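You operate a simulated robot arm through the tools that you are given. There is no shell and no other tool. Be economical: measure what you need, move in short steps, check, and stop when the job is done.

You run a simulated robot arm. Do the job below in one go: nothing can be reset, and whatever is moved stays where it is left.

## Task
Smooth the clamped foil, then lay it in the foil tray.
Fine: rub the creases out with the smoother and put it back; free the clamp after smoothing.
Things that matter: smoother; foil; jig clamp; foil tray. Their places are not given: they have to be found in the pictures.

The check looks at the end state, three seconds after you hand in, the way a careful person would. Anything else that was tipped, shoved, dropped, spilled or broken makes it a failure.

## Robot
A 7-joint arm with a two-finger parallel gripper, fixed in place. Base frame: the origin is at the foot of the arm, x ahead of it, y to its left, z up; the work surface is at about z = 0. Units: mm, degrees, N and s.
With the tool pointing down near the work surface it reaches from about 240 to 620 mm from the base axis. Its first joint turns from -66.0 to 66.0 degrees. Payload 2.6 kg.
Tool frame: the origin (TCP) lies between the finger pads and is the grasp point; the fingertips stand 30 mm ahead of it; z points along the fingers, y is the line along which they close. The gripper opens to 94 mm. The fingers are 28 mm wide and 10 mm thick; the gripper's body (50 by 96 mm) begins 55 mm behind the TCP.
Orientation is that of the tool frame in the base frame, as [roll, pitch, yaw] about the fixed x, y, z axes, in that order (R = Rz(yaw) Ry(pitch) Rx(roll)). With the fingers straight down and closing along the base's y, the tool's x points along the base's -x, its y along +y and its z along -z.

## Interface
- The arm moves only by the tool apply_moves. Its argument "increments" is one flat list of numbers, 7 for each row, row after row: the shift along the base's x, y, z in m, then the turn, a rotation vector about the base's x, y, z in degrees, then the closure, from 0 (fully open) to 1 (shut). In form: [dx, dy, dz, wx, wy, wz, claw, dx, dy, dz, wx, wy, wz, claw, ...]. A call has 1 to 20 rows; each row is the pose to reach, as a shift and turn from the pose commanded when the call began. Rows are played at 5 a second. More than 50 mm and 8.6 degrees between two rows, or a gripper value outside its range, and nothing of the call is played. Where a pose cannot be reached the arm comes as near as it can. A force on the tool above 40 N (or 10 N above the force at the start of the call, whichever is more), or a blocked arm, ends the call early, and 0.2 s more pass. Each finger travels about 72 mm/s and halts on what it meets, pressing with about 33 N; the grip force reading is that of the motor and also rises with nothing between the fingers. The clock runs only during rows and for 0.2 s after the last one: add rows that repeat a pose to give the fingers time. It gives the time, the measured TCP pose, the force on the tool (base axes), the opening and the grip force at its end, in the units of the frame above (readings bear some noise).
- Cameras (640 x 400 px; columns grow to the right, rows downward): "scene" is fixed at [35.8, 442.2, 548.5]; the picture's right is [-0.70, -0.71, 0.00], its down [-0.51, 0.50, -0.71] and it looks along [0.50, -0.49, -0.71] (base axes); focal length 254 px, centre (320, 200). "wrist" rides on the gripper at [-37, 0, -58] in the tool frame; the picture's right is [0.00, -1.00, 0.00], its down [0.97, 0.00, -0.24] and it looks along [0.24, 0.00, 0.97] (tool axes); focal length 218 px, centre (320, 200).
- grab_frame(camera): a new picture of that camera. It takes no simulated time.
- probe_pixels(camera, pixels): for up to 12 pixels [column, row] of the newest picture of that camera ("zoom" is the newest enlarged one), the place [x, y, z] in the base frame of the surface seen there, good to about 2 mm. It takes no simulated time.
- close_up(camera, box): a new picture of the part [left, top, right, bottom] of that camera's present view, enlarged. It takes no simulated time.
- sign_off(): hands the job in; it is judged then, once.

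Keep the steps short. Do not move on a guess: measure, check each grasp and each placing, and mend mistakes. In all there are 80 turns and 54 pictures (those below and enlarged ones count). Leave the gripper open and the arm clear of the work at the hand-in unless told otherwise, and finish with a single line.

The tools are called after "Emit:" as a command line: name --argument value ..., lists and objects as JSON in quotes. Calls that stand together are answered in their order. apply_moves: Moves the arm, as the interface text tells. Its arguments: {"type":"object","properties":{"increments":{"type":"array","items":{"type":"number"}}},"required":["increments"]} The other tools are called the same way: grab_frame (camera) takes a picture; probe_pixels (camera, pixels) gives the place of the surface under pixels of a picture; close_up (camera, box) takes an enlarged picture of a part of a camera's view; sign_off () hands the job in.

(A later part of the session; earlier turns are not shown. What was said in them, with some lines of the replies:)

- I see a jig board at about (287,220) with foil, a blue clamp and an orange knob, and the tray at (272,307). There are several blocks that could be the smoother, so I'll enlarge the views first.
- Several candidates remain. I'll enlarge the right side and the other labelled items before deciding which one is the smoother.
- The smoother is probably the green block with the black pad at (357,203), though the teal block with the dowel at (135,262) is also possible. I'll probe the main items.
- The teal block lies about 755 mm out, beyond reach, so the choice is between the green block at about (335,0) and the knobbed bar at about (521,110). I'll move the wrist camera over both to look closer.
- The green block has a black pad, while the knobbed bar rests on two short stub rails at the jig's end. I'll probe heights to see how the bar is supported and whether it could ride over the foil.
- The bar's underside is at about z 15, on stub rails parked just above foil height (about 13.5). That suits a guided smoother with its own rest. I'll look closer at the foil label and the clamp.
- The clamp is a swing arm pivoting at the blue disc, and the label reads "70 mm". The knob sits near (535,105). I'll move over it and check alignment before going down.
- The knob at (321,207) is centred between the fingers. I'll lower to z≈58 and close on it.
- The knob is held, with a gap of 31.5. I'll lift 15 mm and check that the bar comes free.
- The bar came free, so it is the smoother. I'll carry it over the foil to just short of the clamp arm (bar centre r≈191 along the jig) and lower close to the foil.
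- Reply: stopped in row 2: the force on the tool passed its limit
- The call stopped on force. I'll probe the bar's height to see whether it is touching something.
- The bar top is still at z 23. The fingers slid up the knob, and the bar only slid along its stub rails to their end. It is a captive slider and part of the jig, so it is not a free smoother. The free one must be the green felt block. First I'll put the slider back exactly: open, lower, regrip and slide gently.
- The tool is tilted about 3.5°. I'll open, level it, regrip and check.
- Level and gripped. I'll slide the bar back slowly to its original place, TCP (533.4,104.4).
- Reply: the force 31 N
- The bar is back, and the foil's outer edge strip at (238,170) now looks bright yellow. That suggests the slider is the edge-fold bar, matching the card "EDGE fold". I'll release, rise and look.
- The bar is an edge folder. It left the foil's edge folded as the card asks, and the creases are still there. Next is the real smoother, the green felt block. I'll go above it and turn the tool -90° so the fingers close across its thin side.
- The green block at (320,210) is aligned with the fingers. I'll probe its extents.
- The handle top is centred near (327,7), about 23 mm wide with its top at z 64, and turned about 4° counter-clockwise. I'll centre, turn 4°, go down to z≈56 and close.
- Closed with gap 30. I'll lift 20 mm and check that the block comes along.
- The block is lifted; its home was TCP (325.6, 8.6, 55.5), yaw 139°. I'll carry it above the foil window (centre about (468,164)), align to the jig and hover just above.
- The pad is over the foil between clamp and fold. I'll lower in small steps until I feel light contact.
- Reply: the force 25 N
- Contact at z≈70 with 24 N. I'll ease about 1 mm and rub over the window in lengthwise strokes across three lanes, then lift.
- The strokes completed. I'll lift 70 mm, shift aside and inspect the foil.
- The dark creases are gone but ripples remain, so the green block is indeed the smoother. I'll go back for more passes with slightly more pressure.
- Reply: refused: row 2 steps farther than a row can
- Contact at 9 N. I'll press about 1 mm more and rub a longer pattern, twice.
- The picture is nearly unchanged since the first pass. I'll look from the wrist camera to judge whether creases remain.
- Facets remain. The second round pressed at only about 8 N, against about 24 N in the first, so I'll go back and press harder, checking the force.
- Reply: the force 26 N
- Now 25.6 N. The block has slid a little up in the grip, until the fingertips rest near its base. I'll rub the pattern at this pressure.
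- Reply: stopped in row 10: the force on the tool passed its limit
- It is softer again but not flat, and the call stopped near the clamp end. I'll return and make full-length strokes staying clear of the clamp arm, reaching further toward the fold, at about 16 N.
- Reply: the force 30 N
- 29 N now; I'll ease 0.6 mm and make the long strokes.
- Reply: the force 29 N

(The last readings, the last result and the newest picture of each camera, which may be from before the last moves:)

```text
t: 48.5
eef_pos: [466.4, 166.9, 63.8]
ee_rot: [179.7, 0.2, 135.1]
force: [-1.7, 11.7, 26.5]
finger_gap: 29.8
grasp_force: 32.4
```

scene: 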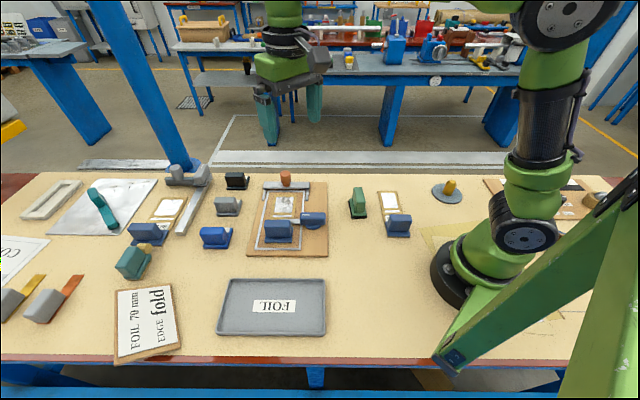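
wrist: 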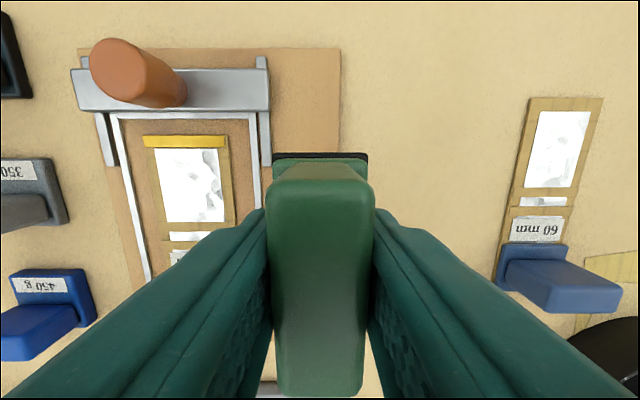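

Those strokes completed under about 20–27 N. I'll repeat the pass once, then lift and look.

Emit:
apply_moves --increments '[-0.0134, 0.0007, 0.0003, 0, 0, 0, 0.85, -0.0064, -0.0064, 0.0003, 0, 0, 0, 0.85, 0.0014, -0.0141, 0.0003, 0, 0, 0, 0.85, 0.0092, -0.0219, 0.0003, 0, 0, 0, 0.85, 0.017, -0.0297, 0.0003, 0, 0, 0, 0.85, 0.0233, -0.0233, 0.0003, 0, 0, 0, 0.85, 0.0156, -0.0156, 0.0003, 0, 0, 0, 0.85, 0.0078, -0.0078, 0.0003, 0, 0, 0, 0.85, 0, 0, 0.0003, 0, 0, 0, 0.85, -0.0071, 0.0071, 0.0003, 0, 0, 0, 0.85, -0.0007, 0.0134, 0.0003, 0, 0, 0, 0.85, 0.0064, 0.0064, 0.0003, 0, 0, 0, 0.85, 0.0141, -0.0014, 0.0003, 0, 0, 0, 0.85, 0.0219, -0.0092, 0.0003, 0, 0, 0, 0.85, 0.0297, -0.017, 0.0003, 0, 0, 0, 0.85, 0.0219, -0.0092, 0.0003, 0, 0, 0, 0.85, 0.0141, -0.0014, 0.0003, 0, 0, 0, 0.85, 0.0064, 0.0064, 0.0003, 0, 0, 0, 0.85, -0.0007, 0.0134, 0.0003, 0, 0, 0, 0.85, 0, 0, 0.0003, 0, 0, 0, 0.85]'

Emit:
apply_moves --increments '[0, 0, 0.03, 0, 0, 0, 0.85, -0.02, -0.02, 0.06, 0, 0, 0, 0.85, -0.045, -0.05, 0.073, 0, 0, 0, 0.85, -0.07, -0.08, 0.073, 0, 0, 0, 0.85, -0.07, -0.08, 0.073, 0, 0, 0, 0.85]'

Emit:
close_up --camera "scene" --box '[246, 165, 326, 225]'

```text
t: 52.7
eef_pos: [467.6, 166.8, 63.6]
ee_rot: [179.6, 0.4, 135.1]
force: [-1.7, 12.0, 26.0]
finger_gap: 29.9
grasp_force: 33.1
```

```text
t: 53.9
eef_pos: [397.7, 80.7, 135.4]
ee_rot: [-180.0, 0.5, 134.8]
force: [1.0, 0.3, -1.7]
finger_gap: 29.7
grasp_force: 32.9
```

```text
6.67 times, centred on (286, 195) of scene
```

zoom: 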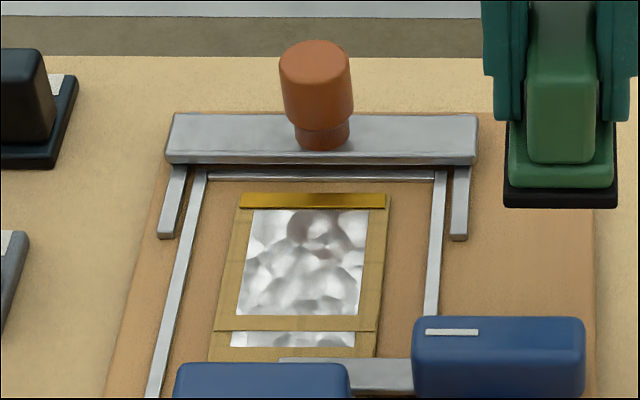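

Emit:
close_up --camera "scene" --box '[266, 184, 306, 212]'

```text
14.29 times, centred on (286, 198) of scene
```

zoom: 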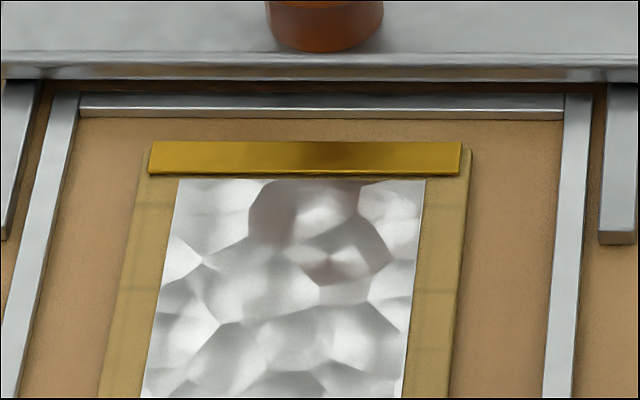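

The dark crease lines from the start, which ran across the window and onto its border, are gone. Only the soft sheen pattern remains, and it also shows on the strip I didn't rub. Repeated passes no longer change it, so I accept it as smooth. Now I'll return the smoother to its spot, stopping just above the table.

Emit:
apply_moves --increments '[-0.025, -0.025, 0, 0, 0, 1, 0.85, -0.05, -0.05, 0, 0, 0, 2.5, 0.85, -0.072, -0.072, -0.02, 0, 0, 4, 0.85, -0.072, -0.072, -0.055, 0, 0, 4, 0.85, -0.072, -0.072, -0.075, 0, 0, 4, 0.85, -0.072, -0.072, -0.079, 0, 0, 4, 0.85, -0.072, -0.072, -0.082, 0, 0, 4, 0.85, -0.072, -0.072, -0.082, 0, 0, 4, 0.85]'

Emit:
close_up --camera "scene" --box '[316, 150, 412, 230]'

```text
t: 55.7
eef_pos: [325.1, 9.0, 54.2]
ee_rot: [179.9, 0.7, 138.8]
force: [0.1, 0.0, -1.4]
finger_gap: 29.8
grasp_force: 33.6
```

```text
5.00 times, centred on (364, 190) of scene
```

zoom: 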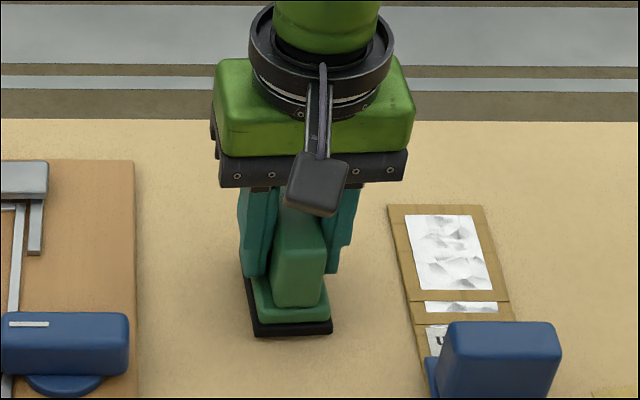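

It hovers a few mm above its old place. I'll lower to contact, release and back off upward.

Emit:
apply_moves --increments '[0, 0, -0.002, 0, 0, 0, 0.85, 0, 0, -0.0035, 0, 0, 0, 0.85, 0, 0, -0.0045, 0, 0, 0, 0.85, 0, 0, -0.0045, 0, 0, 0, 0.85]'

```text
t: 56.7
eef_pos: [325.9, 9.2, 50.4]
ee_rot: [180.0, 0.6, 138.7]
force: [-8.5, -1.3, 34.0]
finger_gap: 29.8
grasp_force: 32.9
```

Set down at 34 N. I'll ease off, open, rise, then swing round to above the clamp handle at about (368,142) with the fingers closing across it.

Emit:
apply_moves --increments '[0, 0, 0.001, 0, 0, 0, 0.85, 0, 0, 0.001, 0, 0, 0, 0, 0, 0, 0.001, 0, 0, 0, 0, 0, 0, 0.001, 0, 0, 0, 0, 0, 0, 0.04, 0, 0, 0, 0, 0, 0, 0.08, 0, 0, 0, 0, 0, 0, 0.1, 0, 0, 8, 0, 0.004, 0.013, 0.1, 0, 0, 16, 0, 0.008, 0.026, 0.1, 0, 0, 24, 0, 0.012, 0.04, 0.1, 0, 0, 32, 0, 0.016, 0.053, 0.1, 0, 0, 40, 0, 0.02, 0.066, 0.1, 0, 0, 48, 0, 0.024, 0.08, 0.1, 0, 0, 56, 0, 0.028, 0.093, 0.1, 0, 0, 64, 0, 0.034, 0.11, 0.1, 0, 0, 72, 0, 0.04, 0.122, 0.1, 0, 0, 80, 0, 0.0425, 0.133, 0.1, 0, 0, 86.3, 0, 0.0425, 0.133, 0.1, 0, 0, 86.3, 0]'

Emit:
grab_frame --camera "wrist"

Emit:
probe_pixels --camera "wrist" --pixels '[[320, 150], [320, 200], [320, 230], [300, 200], [340, 200], [345, 200], [320, 130], [320, 110], [310, 250], [330, 250]]'

```text
t: 60.5
eef_pos: [369.0, 143.1, 148.2]
ee_rot: [180.0, 0.5, -134.7]
force: [0.4, 0.1, -0.1]
finger_gap: 94.1
grasp_force: 0.2
```

```text
13 pictures are left
```

wrist: 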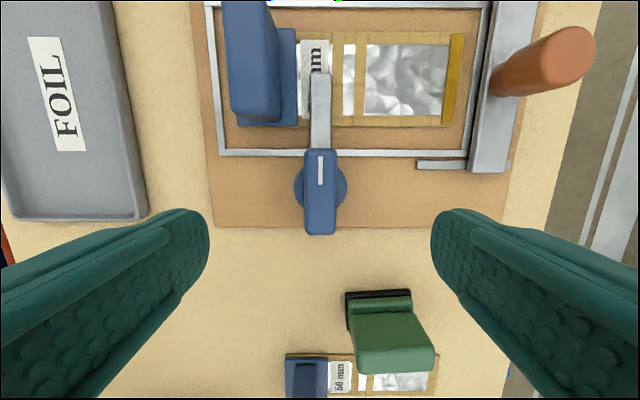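

```text
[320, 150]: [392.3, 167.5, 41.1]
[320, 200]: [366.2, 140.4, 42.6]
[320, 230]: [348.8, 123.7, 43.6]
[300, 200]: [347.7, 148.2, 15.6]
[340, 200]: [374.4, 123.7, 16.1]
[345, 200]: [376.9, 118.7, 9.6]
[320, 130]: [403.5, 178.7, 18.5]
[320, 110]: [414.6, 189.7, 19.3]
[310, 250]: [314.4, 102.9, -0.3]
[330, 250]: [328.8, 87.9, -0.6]
```

The smoother stands upright at home. The clamp handle is centred on its pivot, right under the TCP. I'll lower to z≈50 and grip it.

Emit:
apply_moves --increments '[0.001, 0, -0.04, 0, 0, 0, 0, 0.001, 0, -0.08, 0, 0, 0, 0, 0.001, 0, -0.098, 0, 0, 0, 0, 0.001, 0, -0.098, 0, 0, 0, 0.9, 0.001, 0, -0.098, 0, 0, 0, 0.9, 0.001, 0, -0.098, 0, 0, 0, 0.9, 0.001, 0, -0.098, 0, 0, 0, 0.9, 0.001, 0, -0.098, 0, 0, 0, 0.9]'

Emit:
apply_moves --increments '[0, 0, 0, 0, 0, -5, 0.9, 0, 0, 0, 0, 0, -10, 0.9, 0, 0, 0, 0, 0, -15, 0.9, 0, 0, 0, 0, 0, -20, 0.9, 0, 0, 0, 0, 0, -25, 0.9, 0, 0, 0, 0, 0, -30, 0.9]'

Emit:
close_up --camera "scene" --box '[246, 170, 342, 250]'

```text
t: 62.3
eef_pos: [368.8, 143.0, 50.7]
ee_rot: [-179.9, 0.6, -134.9]
force: [-0.7, 1.7, -5.2]
finger_gap: 25.8
grasp_force: 45.1
```

```text
t: 63.7
eef_pos: [369.3, 141.6, 50.6]
ee_rot: [-180.0, 0.5, -164.9]
force: [-2.2, 13.4, -6.7]
finger_gap: 25.5
grasp_force: 45.3
```

```text
5.00 times, centred on (294, 210) of scene
```

zoom: 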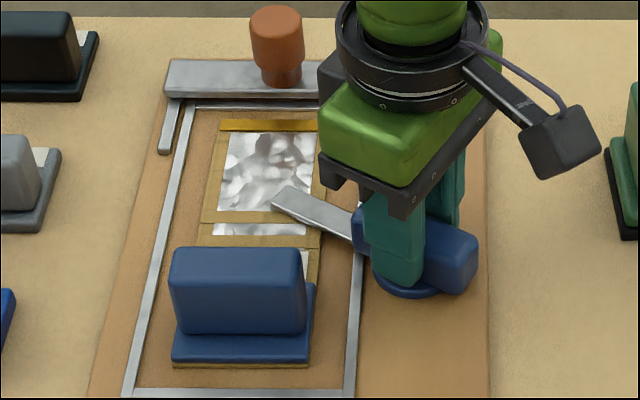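

The clamp arm swings with the handle. I'll continue to 90°, open and rise.

Emit:
apply_moves --increments '[0, 0, 0, 0, 0, -7, 0.9, 0, 0, 0, 0, 0, -14, 0.9, 0, 0, 0, 0, 0, -21, 0.9, 0, 0, 0, 0, 0, -28, 0.9, 0, 0, 0, 0, 0, -35, 0.9, 0, 0, 0, 0, 0, -42, 0.9, 0, 0, 0, 0, 0, -49, 0.9, 0, 0, 0, 0, 0, -56, 0.9, 0, 0, 0, 0, 0, -60, 0.9, 0, 0, 0, 0, 0, -60, 0.9]'

Emit:
apply_moves --increments '[0, 0, 0, 0, 0, 0, 0.4, 0, 0, 0, 0, 0, 0, 0.2, 0, 0, 0, 0, 0, 0, 0.2, 0, 0, 0.04, 0, 0, 0, 0.1, 0, 0, 0.08, 0, 0, 0, 0, 0, 0, 0.1, 0, 0, 0, 0]'

Emit:
grab_frame --camera "wrist"

```text
t: 65.9
eef_pos: [369.9, 144.1, 51.6]
ee_rot: [179.9, 0.3, 135.3]
force: [6.4, 25.8, -21.8]
finger_gap: 25.8
grasp_force: 44.7
```

```text
t: 67.3
eef_pos: [368.9, 141.1, 151.7]
ee_rot: [-179.8, 0.7, 135.1]
force: [1.0, 0.3, 0.3]
finger_gap: 94.2
grasp_force: 0.0
```

```text
11 pictures are left
```

wrist: 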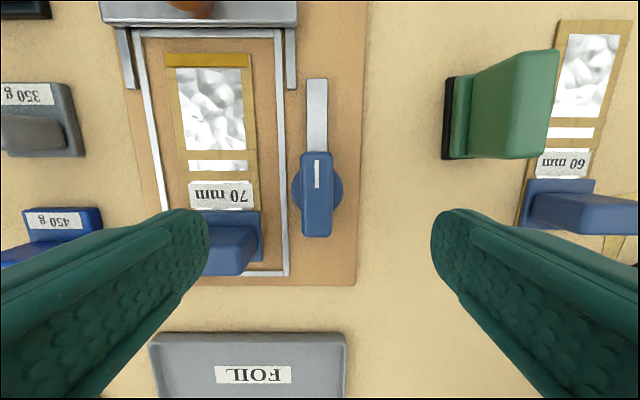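

The clamp is free, swung 90° clear of the foil, and the label now clearly reads 70 mm. Next I'll go above the foil's blue handle at about (396,233), turned so the fingers close across it.

Emit:
apply_moves --increments '[0.002, 0.008, 0, 0, 0, 7.5, 0, 0.004, 0.016, 0, 0, 0, 15, 0, 0.007, 0.024, 0, 0, 0, 22.5, 0, 0.009, 0.032, 0, 0, 0, 30, 0, 0.011, 0.04, 0, 0, 0, 37.5, 0, 0.014, 0.048, 0, 0, 0, 45, 0, 0.016, 0.056, 0, 0, 0, 52.5, 0, 0.018, 0.064, 0, 0, 0, 60, 0, 0.02, 0.072, 0, 0, 0, 67.5, 0, 0.023, 0.08, 0, 0, 0, 75, 0, 0.025, 0.087, 0, 0, 0, 82.5, 0, 0.027, 0.092, 0, 0, 0, 90, 0, 0.027, 0.092, 0, 0, 0, 90, 0]'

Emit:
grab_frame --camera "wrist"

Emit:
probe_pixels --camera "wrist" --pixels '[[320, 200], [300, 200], [310, 200], [330, 200], [340, 200], [350, 200], [320, 150], [320, 250], [280, 200], [290, 200], [360, 200], [370, 200]]'

```text
t: 70.1
eef_pos: [396.7, 235.3, 150.2]
ee_rot: [180.0, 0.7, -134.8]
force: [-0.2, 0.3, 0.1]
finger_gap: 94.1
grasp_force: 0.0
```

```text
10 pictures are left
```

wrist: 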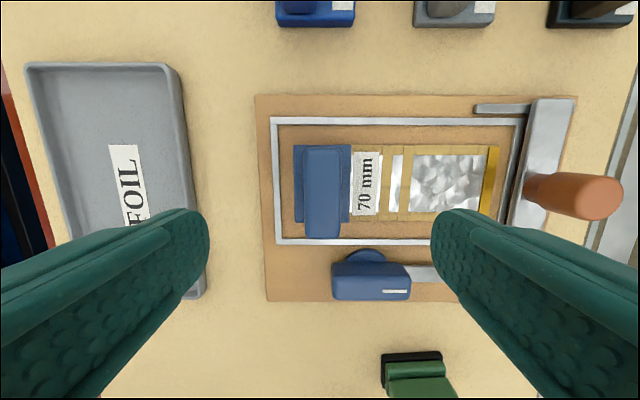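

```text
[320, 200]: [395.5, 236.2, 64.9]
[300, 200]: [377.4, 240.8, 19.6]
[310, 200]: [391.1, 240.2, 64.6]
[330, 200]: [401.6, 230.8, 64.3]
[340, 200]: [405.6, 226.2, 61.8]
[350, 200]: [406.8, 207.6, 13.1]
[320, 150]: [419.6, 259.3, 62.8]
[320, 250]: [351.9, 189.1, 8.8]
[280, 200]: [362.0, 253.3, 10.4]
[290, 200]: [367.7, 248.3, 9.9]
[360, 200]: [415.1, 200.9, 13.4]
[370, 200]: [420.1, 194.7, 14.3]
```

I have a clean top view: handle top centred at (322,192), foil running from col ~293 to ~498. The foil is about 180 mm long and the tray about 200 mm, so I'll measure both carefully.

Emit:
probe_pixels --camera "wrist" --pixels '[[294, 160], [296, 215], [488, 160], [494, 160], [498, 160], [503, 160], [484, 200], [440, 144], [440, 149], [440, 213], [345, 150], [348, 220]]'

Emit:
probe_pixels --camera "scene" --pixels '[[219, 307], [222, 307], [225, 307], [229, 307], [326, 307], [323, 307], [320, 307], [316, 307], [272, 281], [272, 285], [272, 327], [272, 331]]'

Emit:
close_up --camera "scene" --box '[208, 270, 336, 345]'

```text
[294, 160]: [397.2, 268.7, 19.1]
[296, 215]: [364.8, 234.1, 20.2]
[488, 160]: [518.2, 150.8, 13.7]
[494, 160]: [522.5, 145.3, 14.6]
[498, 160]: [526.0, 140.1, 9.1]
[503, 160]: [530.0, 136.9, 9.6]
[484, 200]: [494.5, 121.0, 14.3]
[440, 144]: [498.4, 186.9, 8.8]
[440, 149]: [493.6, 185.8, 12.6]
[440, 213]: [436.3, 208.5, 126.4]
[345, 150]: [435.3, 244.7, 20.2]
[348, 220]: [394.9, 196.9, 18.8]
```

```text
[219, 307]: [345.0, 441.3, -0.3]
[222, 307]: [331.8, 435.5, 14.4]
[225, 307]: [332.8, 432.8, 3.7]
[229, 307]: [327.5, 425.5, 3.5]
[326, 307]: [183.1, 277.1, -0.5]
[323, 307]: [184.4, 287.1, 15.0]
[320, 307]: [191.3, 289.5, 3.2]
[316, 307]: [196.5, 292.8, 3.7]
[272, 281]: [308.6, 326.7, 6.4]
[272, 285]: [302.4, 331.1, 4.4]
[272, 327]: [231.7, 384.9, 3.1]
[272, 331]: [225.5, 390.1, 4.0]
```

```text
5.00 times, centred on (272, 308) of scene
```

zoom: 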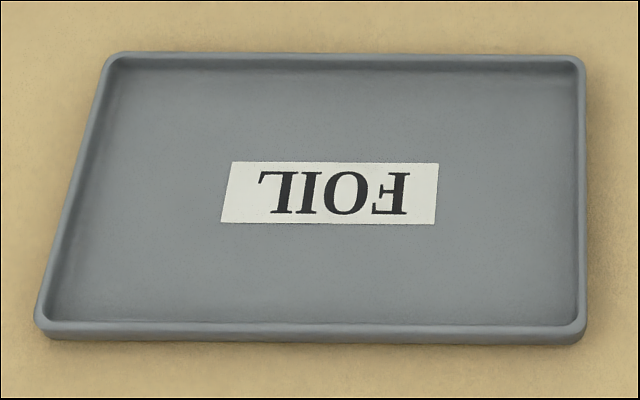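

The tray's inside runs about 200 mm (q 340–541, centre (263,361)) and the foil is about 178 mm, so it fits turned 90°. I'll lower onto the handle with a −2.5° turn to match the foil, and grip.

Emit:
apply_moves --increments '[0.0037, 0.0019, -0.03, 0, 0, -2.5, 0, 0.0037, 0.0019, -0.07, 0, 0, -2.5, 0, 0.0037, 0.0019, -0.094, 0, 0, -2.5, 0, 0.0037, 0.0019, -0.094, 0, 0, -2.5, 0, 0.0037, 0.0019, -0.094, 0, 0, -2.5, 0.9, 0.0037, 0.0019, -0.094, 0, 0, -2.5, 0.9, 0.0037, 0.0019, -0.094, 0, 0, -2.5, 0.9, 0.0037, 0.0019, -0.094, 0, 0, -2.5, 0.9]'

Emit:
apply_moves --increments '[0, 0, 0.01, 0, 0, 0, 0.9, 0, 0, 0.03, 0, 0, 0, 0.9, 0, 0, 0.06, 0, 0, 0, 0.9, 0, 0, 0.08, 0, 0, 0, 0.9, 0, 0, 0.08, 0, 0, 0, 0.9]'

Emit:
grab_frame --camera "scene"

```text
t: 71.9
eef_pos: [399.7, 237.5, 56.8]
ee_rot: [180.0, 0.7, -137.4]
force: [-0.3, 0.4, -0.1]
finger_gap: 29.4
grasp_force: 32.8
```

```text
t: 73.1
eef_pos: [399.5, 237.6, 137.2]
ee_rot: [-180.0, 0.6, -137.4]
force: [-0.3, -0.6, -1.1]
finger_gap: 29.5
grasp_force: 33.0
```

```text
8 pictures are left
```

scene: 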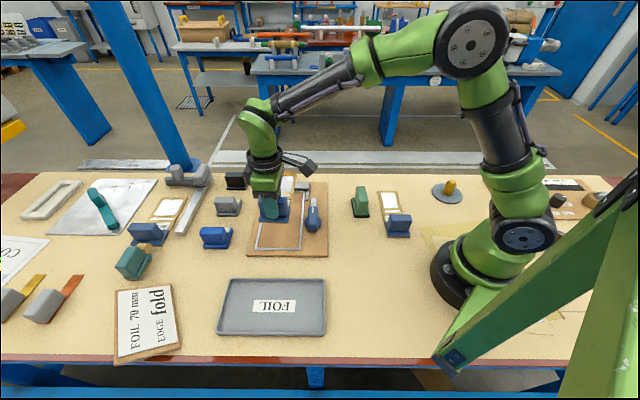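

The foil is lifted and held. I'll carry it to the tray while turning +92.4°, staying at z≈137, then look.

Emit:
apply_moves --increments '[-0.0151, 0.0064, 0, 0, 0, 7.7, 0.9, -0.0303, 0.0127, 0, 0, 0, 15.4, 0.9, -0.0454, 0.0191, 0, 0, 0, 23.1, 0.9, -0.0606, 0.0255, 0, 0, 0, 30.8, 0.9, -0.0757, 0.0318, 0, 0, 0, 38.5, 0.9, -0.0909, 0.0382, 0, 0, 0, 46.2, 0.9, -0.106, 0.0446, 0, 0, 0, 53.9, 0.9, -0.1211, 0.0509, 0, 0, 0, 61.6, 0.9, -0.1363, 0.0573, 0, 0, 0, 69.3, 0.9, -0.1514, 0.0637, 0, 0, 0, 77, 0.9, -0.1666, 0.07, 0, 0, 0, 84.7, 0.9, -0.1817, 0.0764, 0, 0, 0, 92.4, 0.9, -0.1817, 0.0764, 0, 0, 0, 92.4, 0.9]'

Emit:
apply_moves --increments '[0, 0, -0.03, 0, 0, 0, 0.9, 0, 0, -0.06, 0, 0, 0, 0.9, 0, 0, -0.067, 0, 0, 0, 0.9, 0, 0, -0.067, 0, 0, 0, 0.9]'

Emit:
close_up --camera "scene" --box '[192, 250, 352, 350]'

```text
t: 75.9
eef_pos: [217.3, 312.5, 136.4]
ee_rot: [-179.9, 0.6, -44.9]
force: [0.0, -0.1, -0.5]
finger_gap: 29.5
grasp_force: 33.0
```

```text
t: 76.9
eef_pos: [217.6, 312.4, 68.3]
ee_rot: [-180.0, 0.6, -45.0]
force: [-0.4, 0.3, -0.4]
finger_gap: 29.5
grasp_force: 33.0
```

```text
4.00 times, centred on (272, 300) of scene
```

zoom: 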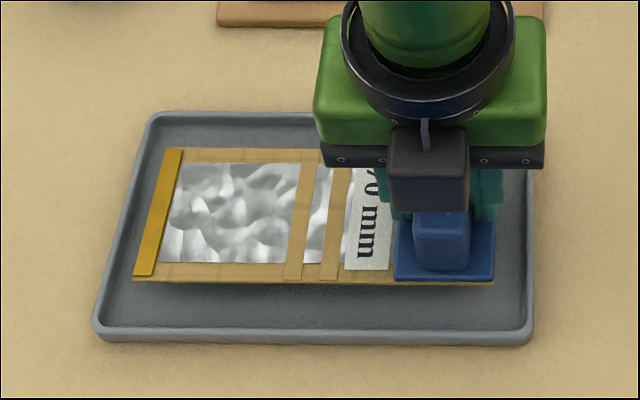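

The foil hovers over the tray, inside the rims. I'll check its corners against the tray before lowering.

Emit:
probe_pixels --camera "zoom" --pixels '[[167, 152], [140, 272], [489, 276], [300, 276], [300, 152], [492, 250], [515, 250], [120, 200]]'

```text
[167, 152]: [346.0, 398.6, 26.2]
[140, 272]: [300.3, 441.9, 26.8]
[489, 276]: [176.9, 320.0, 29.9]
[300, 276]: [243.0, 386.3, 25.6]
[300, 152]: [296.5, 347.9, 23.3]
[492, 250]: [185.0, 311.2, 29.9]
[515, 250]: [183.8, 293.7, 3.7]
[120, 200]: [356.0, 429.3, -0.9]
```

The foil spans q 350–527 and r −100…−37, well inside the tray (q 340–541, r −116…−20). I'll lower gently.

Emit:
apply_moves --increments '[0, 0, -0.008, 0, 0, 0, 0.9, 0, 0, -0.013, 0, 0, 0, 0.9, 0, 0, -0.016, 0, 0, 0, 0.9, 0, 0, -0.0175, 0, 0, 0, 0.9, 0, 0, -0.0175, 0, 0, 0, 0.9]'

```text
t: 78.1
eef_pos: [218.5, 312.0, 51.0]
ee_rot: [-180.0, 0.7, -45.0]
force: [0.3, -0.2, 0.4]
finger_gap: 29.8
grasp_force: 32.3
```

Barely touching. I'll go 1.5 mm further, then open slowly and rise.

Emit:
apply_moves --increments '[0, 0, -0.0015, 0, 0, 0, 0.9, 0, 0, -0.0015, 0, 0, 0, 0.9]'

Emit:
apply_moves --increments '[0, 0, 0, 0, 0, 0, 0.5, 0, 0, 0, 0, 0, 0, 0.3, 0, 0, 0, 0, 0, 0, 0.3, 0, 0, 0.03, 0, 0, 0, 0.2, 0, 0, 0.07, 0, 0, 0, 0, 0, 0, 0.11, 0, 0, 0, 0, 0, 0, 0.15, 0, 0, 0, 0, 0, 0, 0.19, 0, 0, 0, 0, 0, 0, 0.19, 0, 0, 0, 0]'

Emit:
grab_frame --camera "scene"

```text
t: 78.7
eef_pos: [219.0, 312.9, 52.1]
ee_rot: [-179.9, 0.6, -45.0]
force: [-2.9, -6.0, 18.2]
finger_gap: 29.6
grasp_force: 33.0
```

```text
t: 80.7
eef_pos: [217.9, 313.6, 241.2]
ee_rot: [-180.0, 0.6, -44.8]
force: [0.4, 0.0, -0.4]
finger_gap: 94.2
grasp_force: 0.1
```

```text
6 pictures are left
```

scene: 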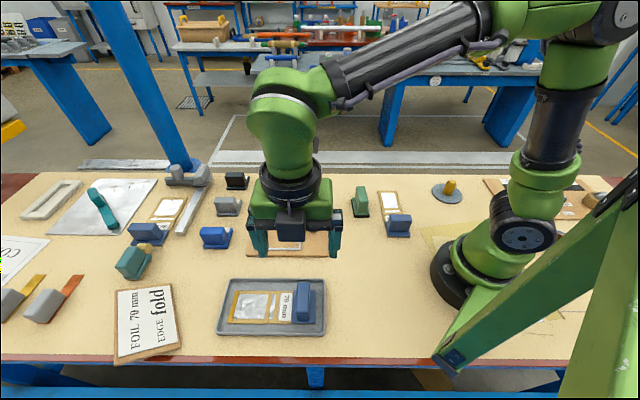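

The foil lies in the tray. I'll check it and the smoother close up.

Emit:
close_up --camera "scene" --box '[208, 270, 336, 345]'

Emit:
close_up --camera "scene" --box '[340, 175, 420, 245]'

```text
5.00 times, centred on (272, 308) of scene
```

zoom: 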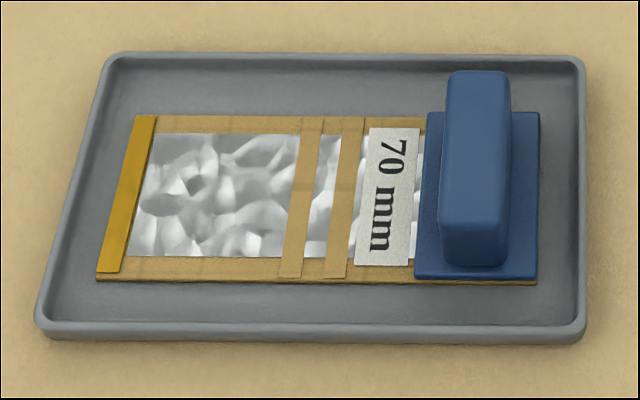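

```text
5.71 times, centred on (380, 210) of scene
```

zoom: 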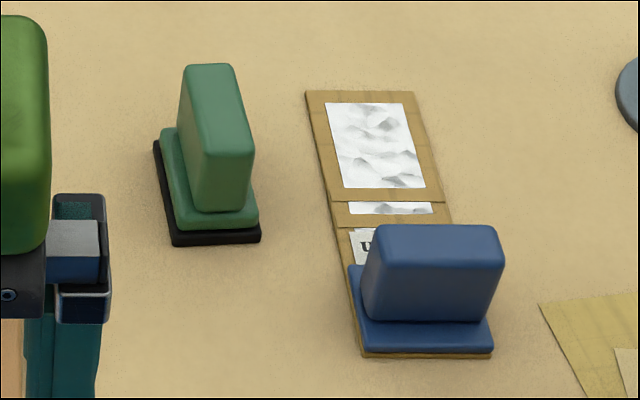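

The foil lies flat in the tray with its edge folded. The smoother stands at home, the clamp is open, and the gripper is open and well above the work, so I'm handing in.

Emit:
sign_off

```text
The job is handed in.
```

The 70 mm foil is in the foil tray with its dark crease lines rubbed out (a soft ripple still shows), the smoother is back within about 1 mm of its spot and the clamp is swung open, but I first mistook the jig's edge-fold bar for the smoother, which folded the foil's edge (the "FOIL 70 mm" card says "EDGE fold") and left the bar about 2–3 mm short of where it started.
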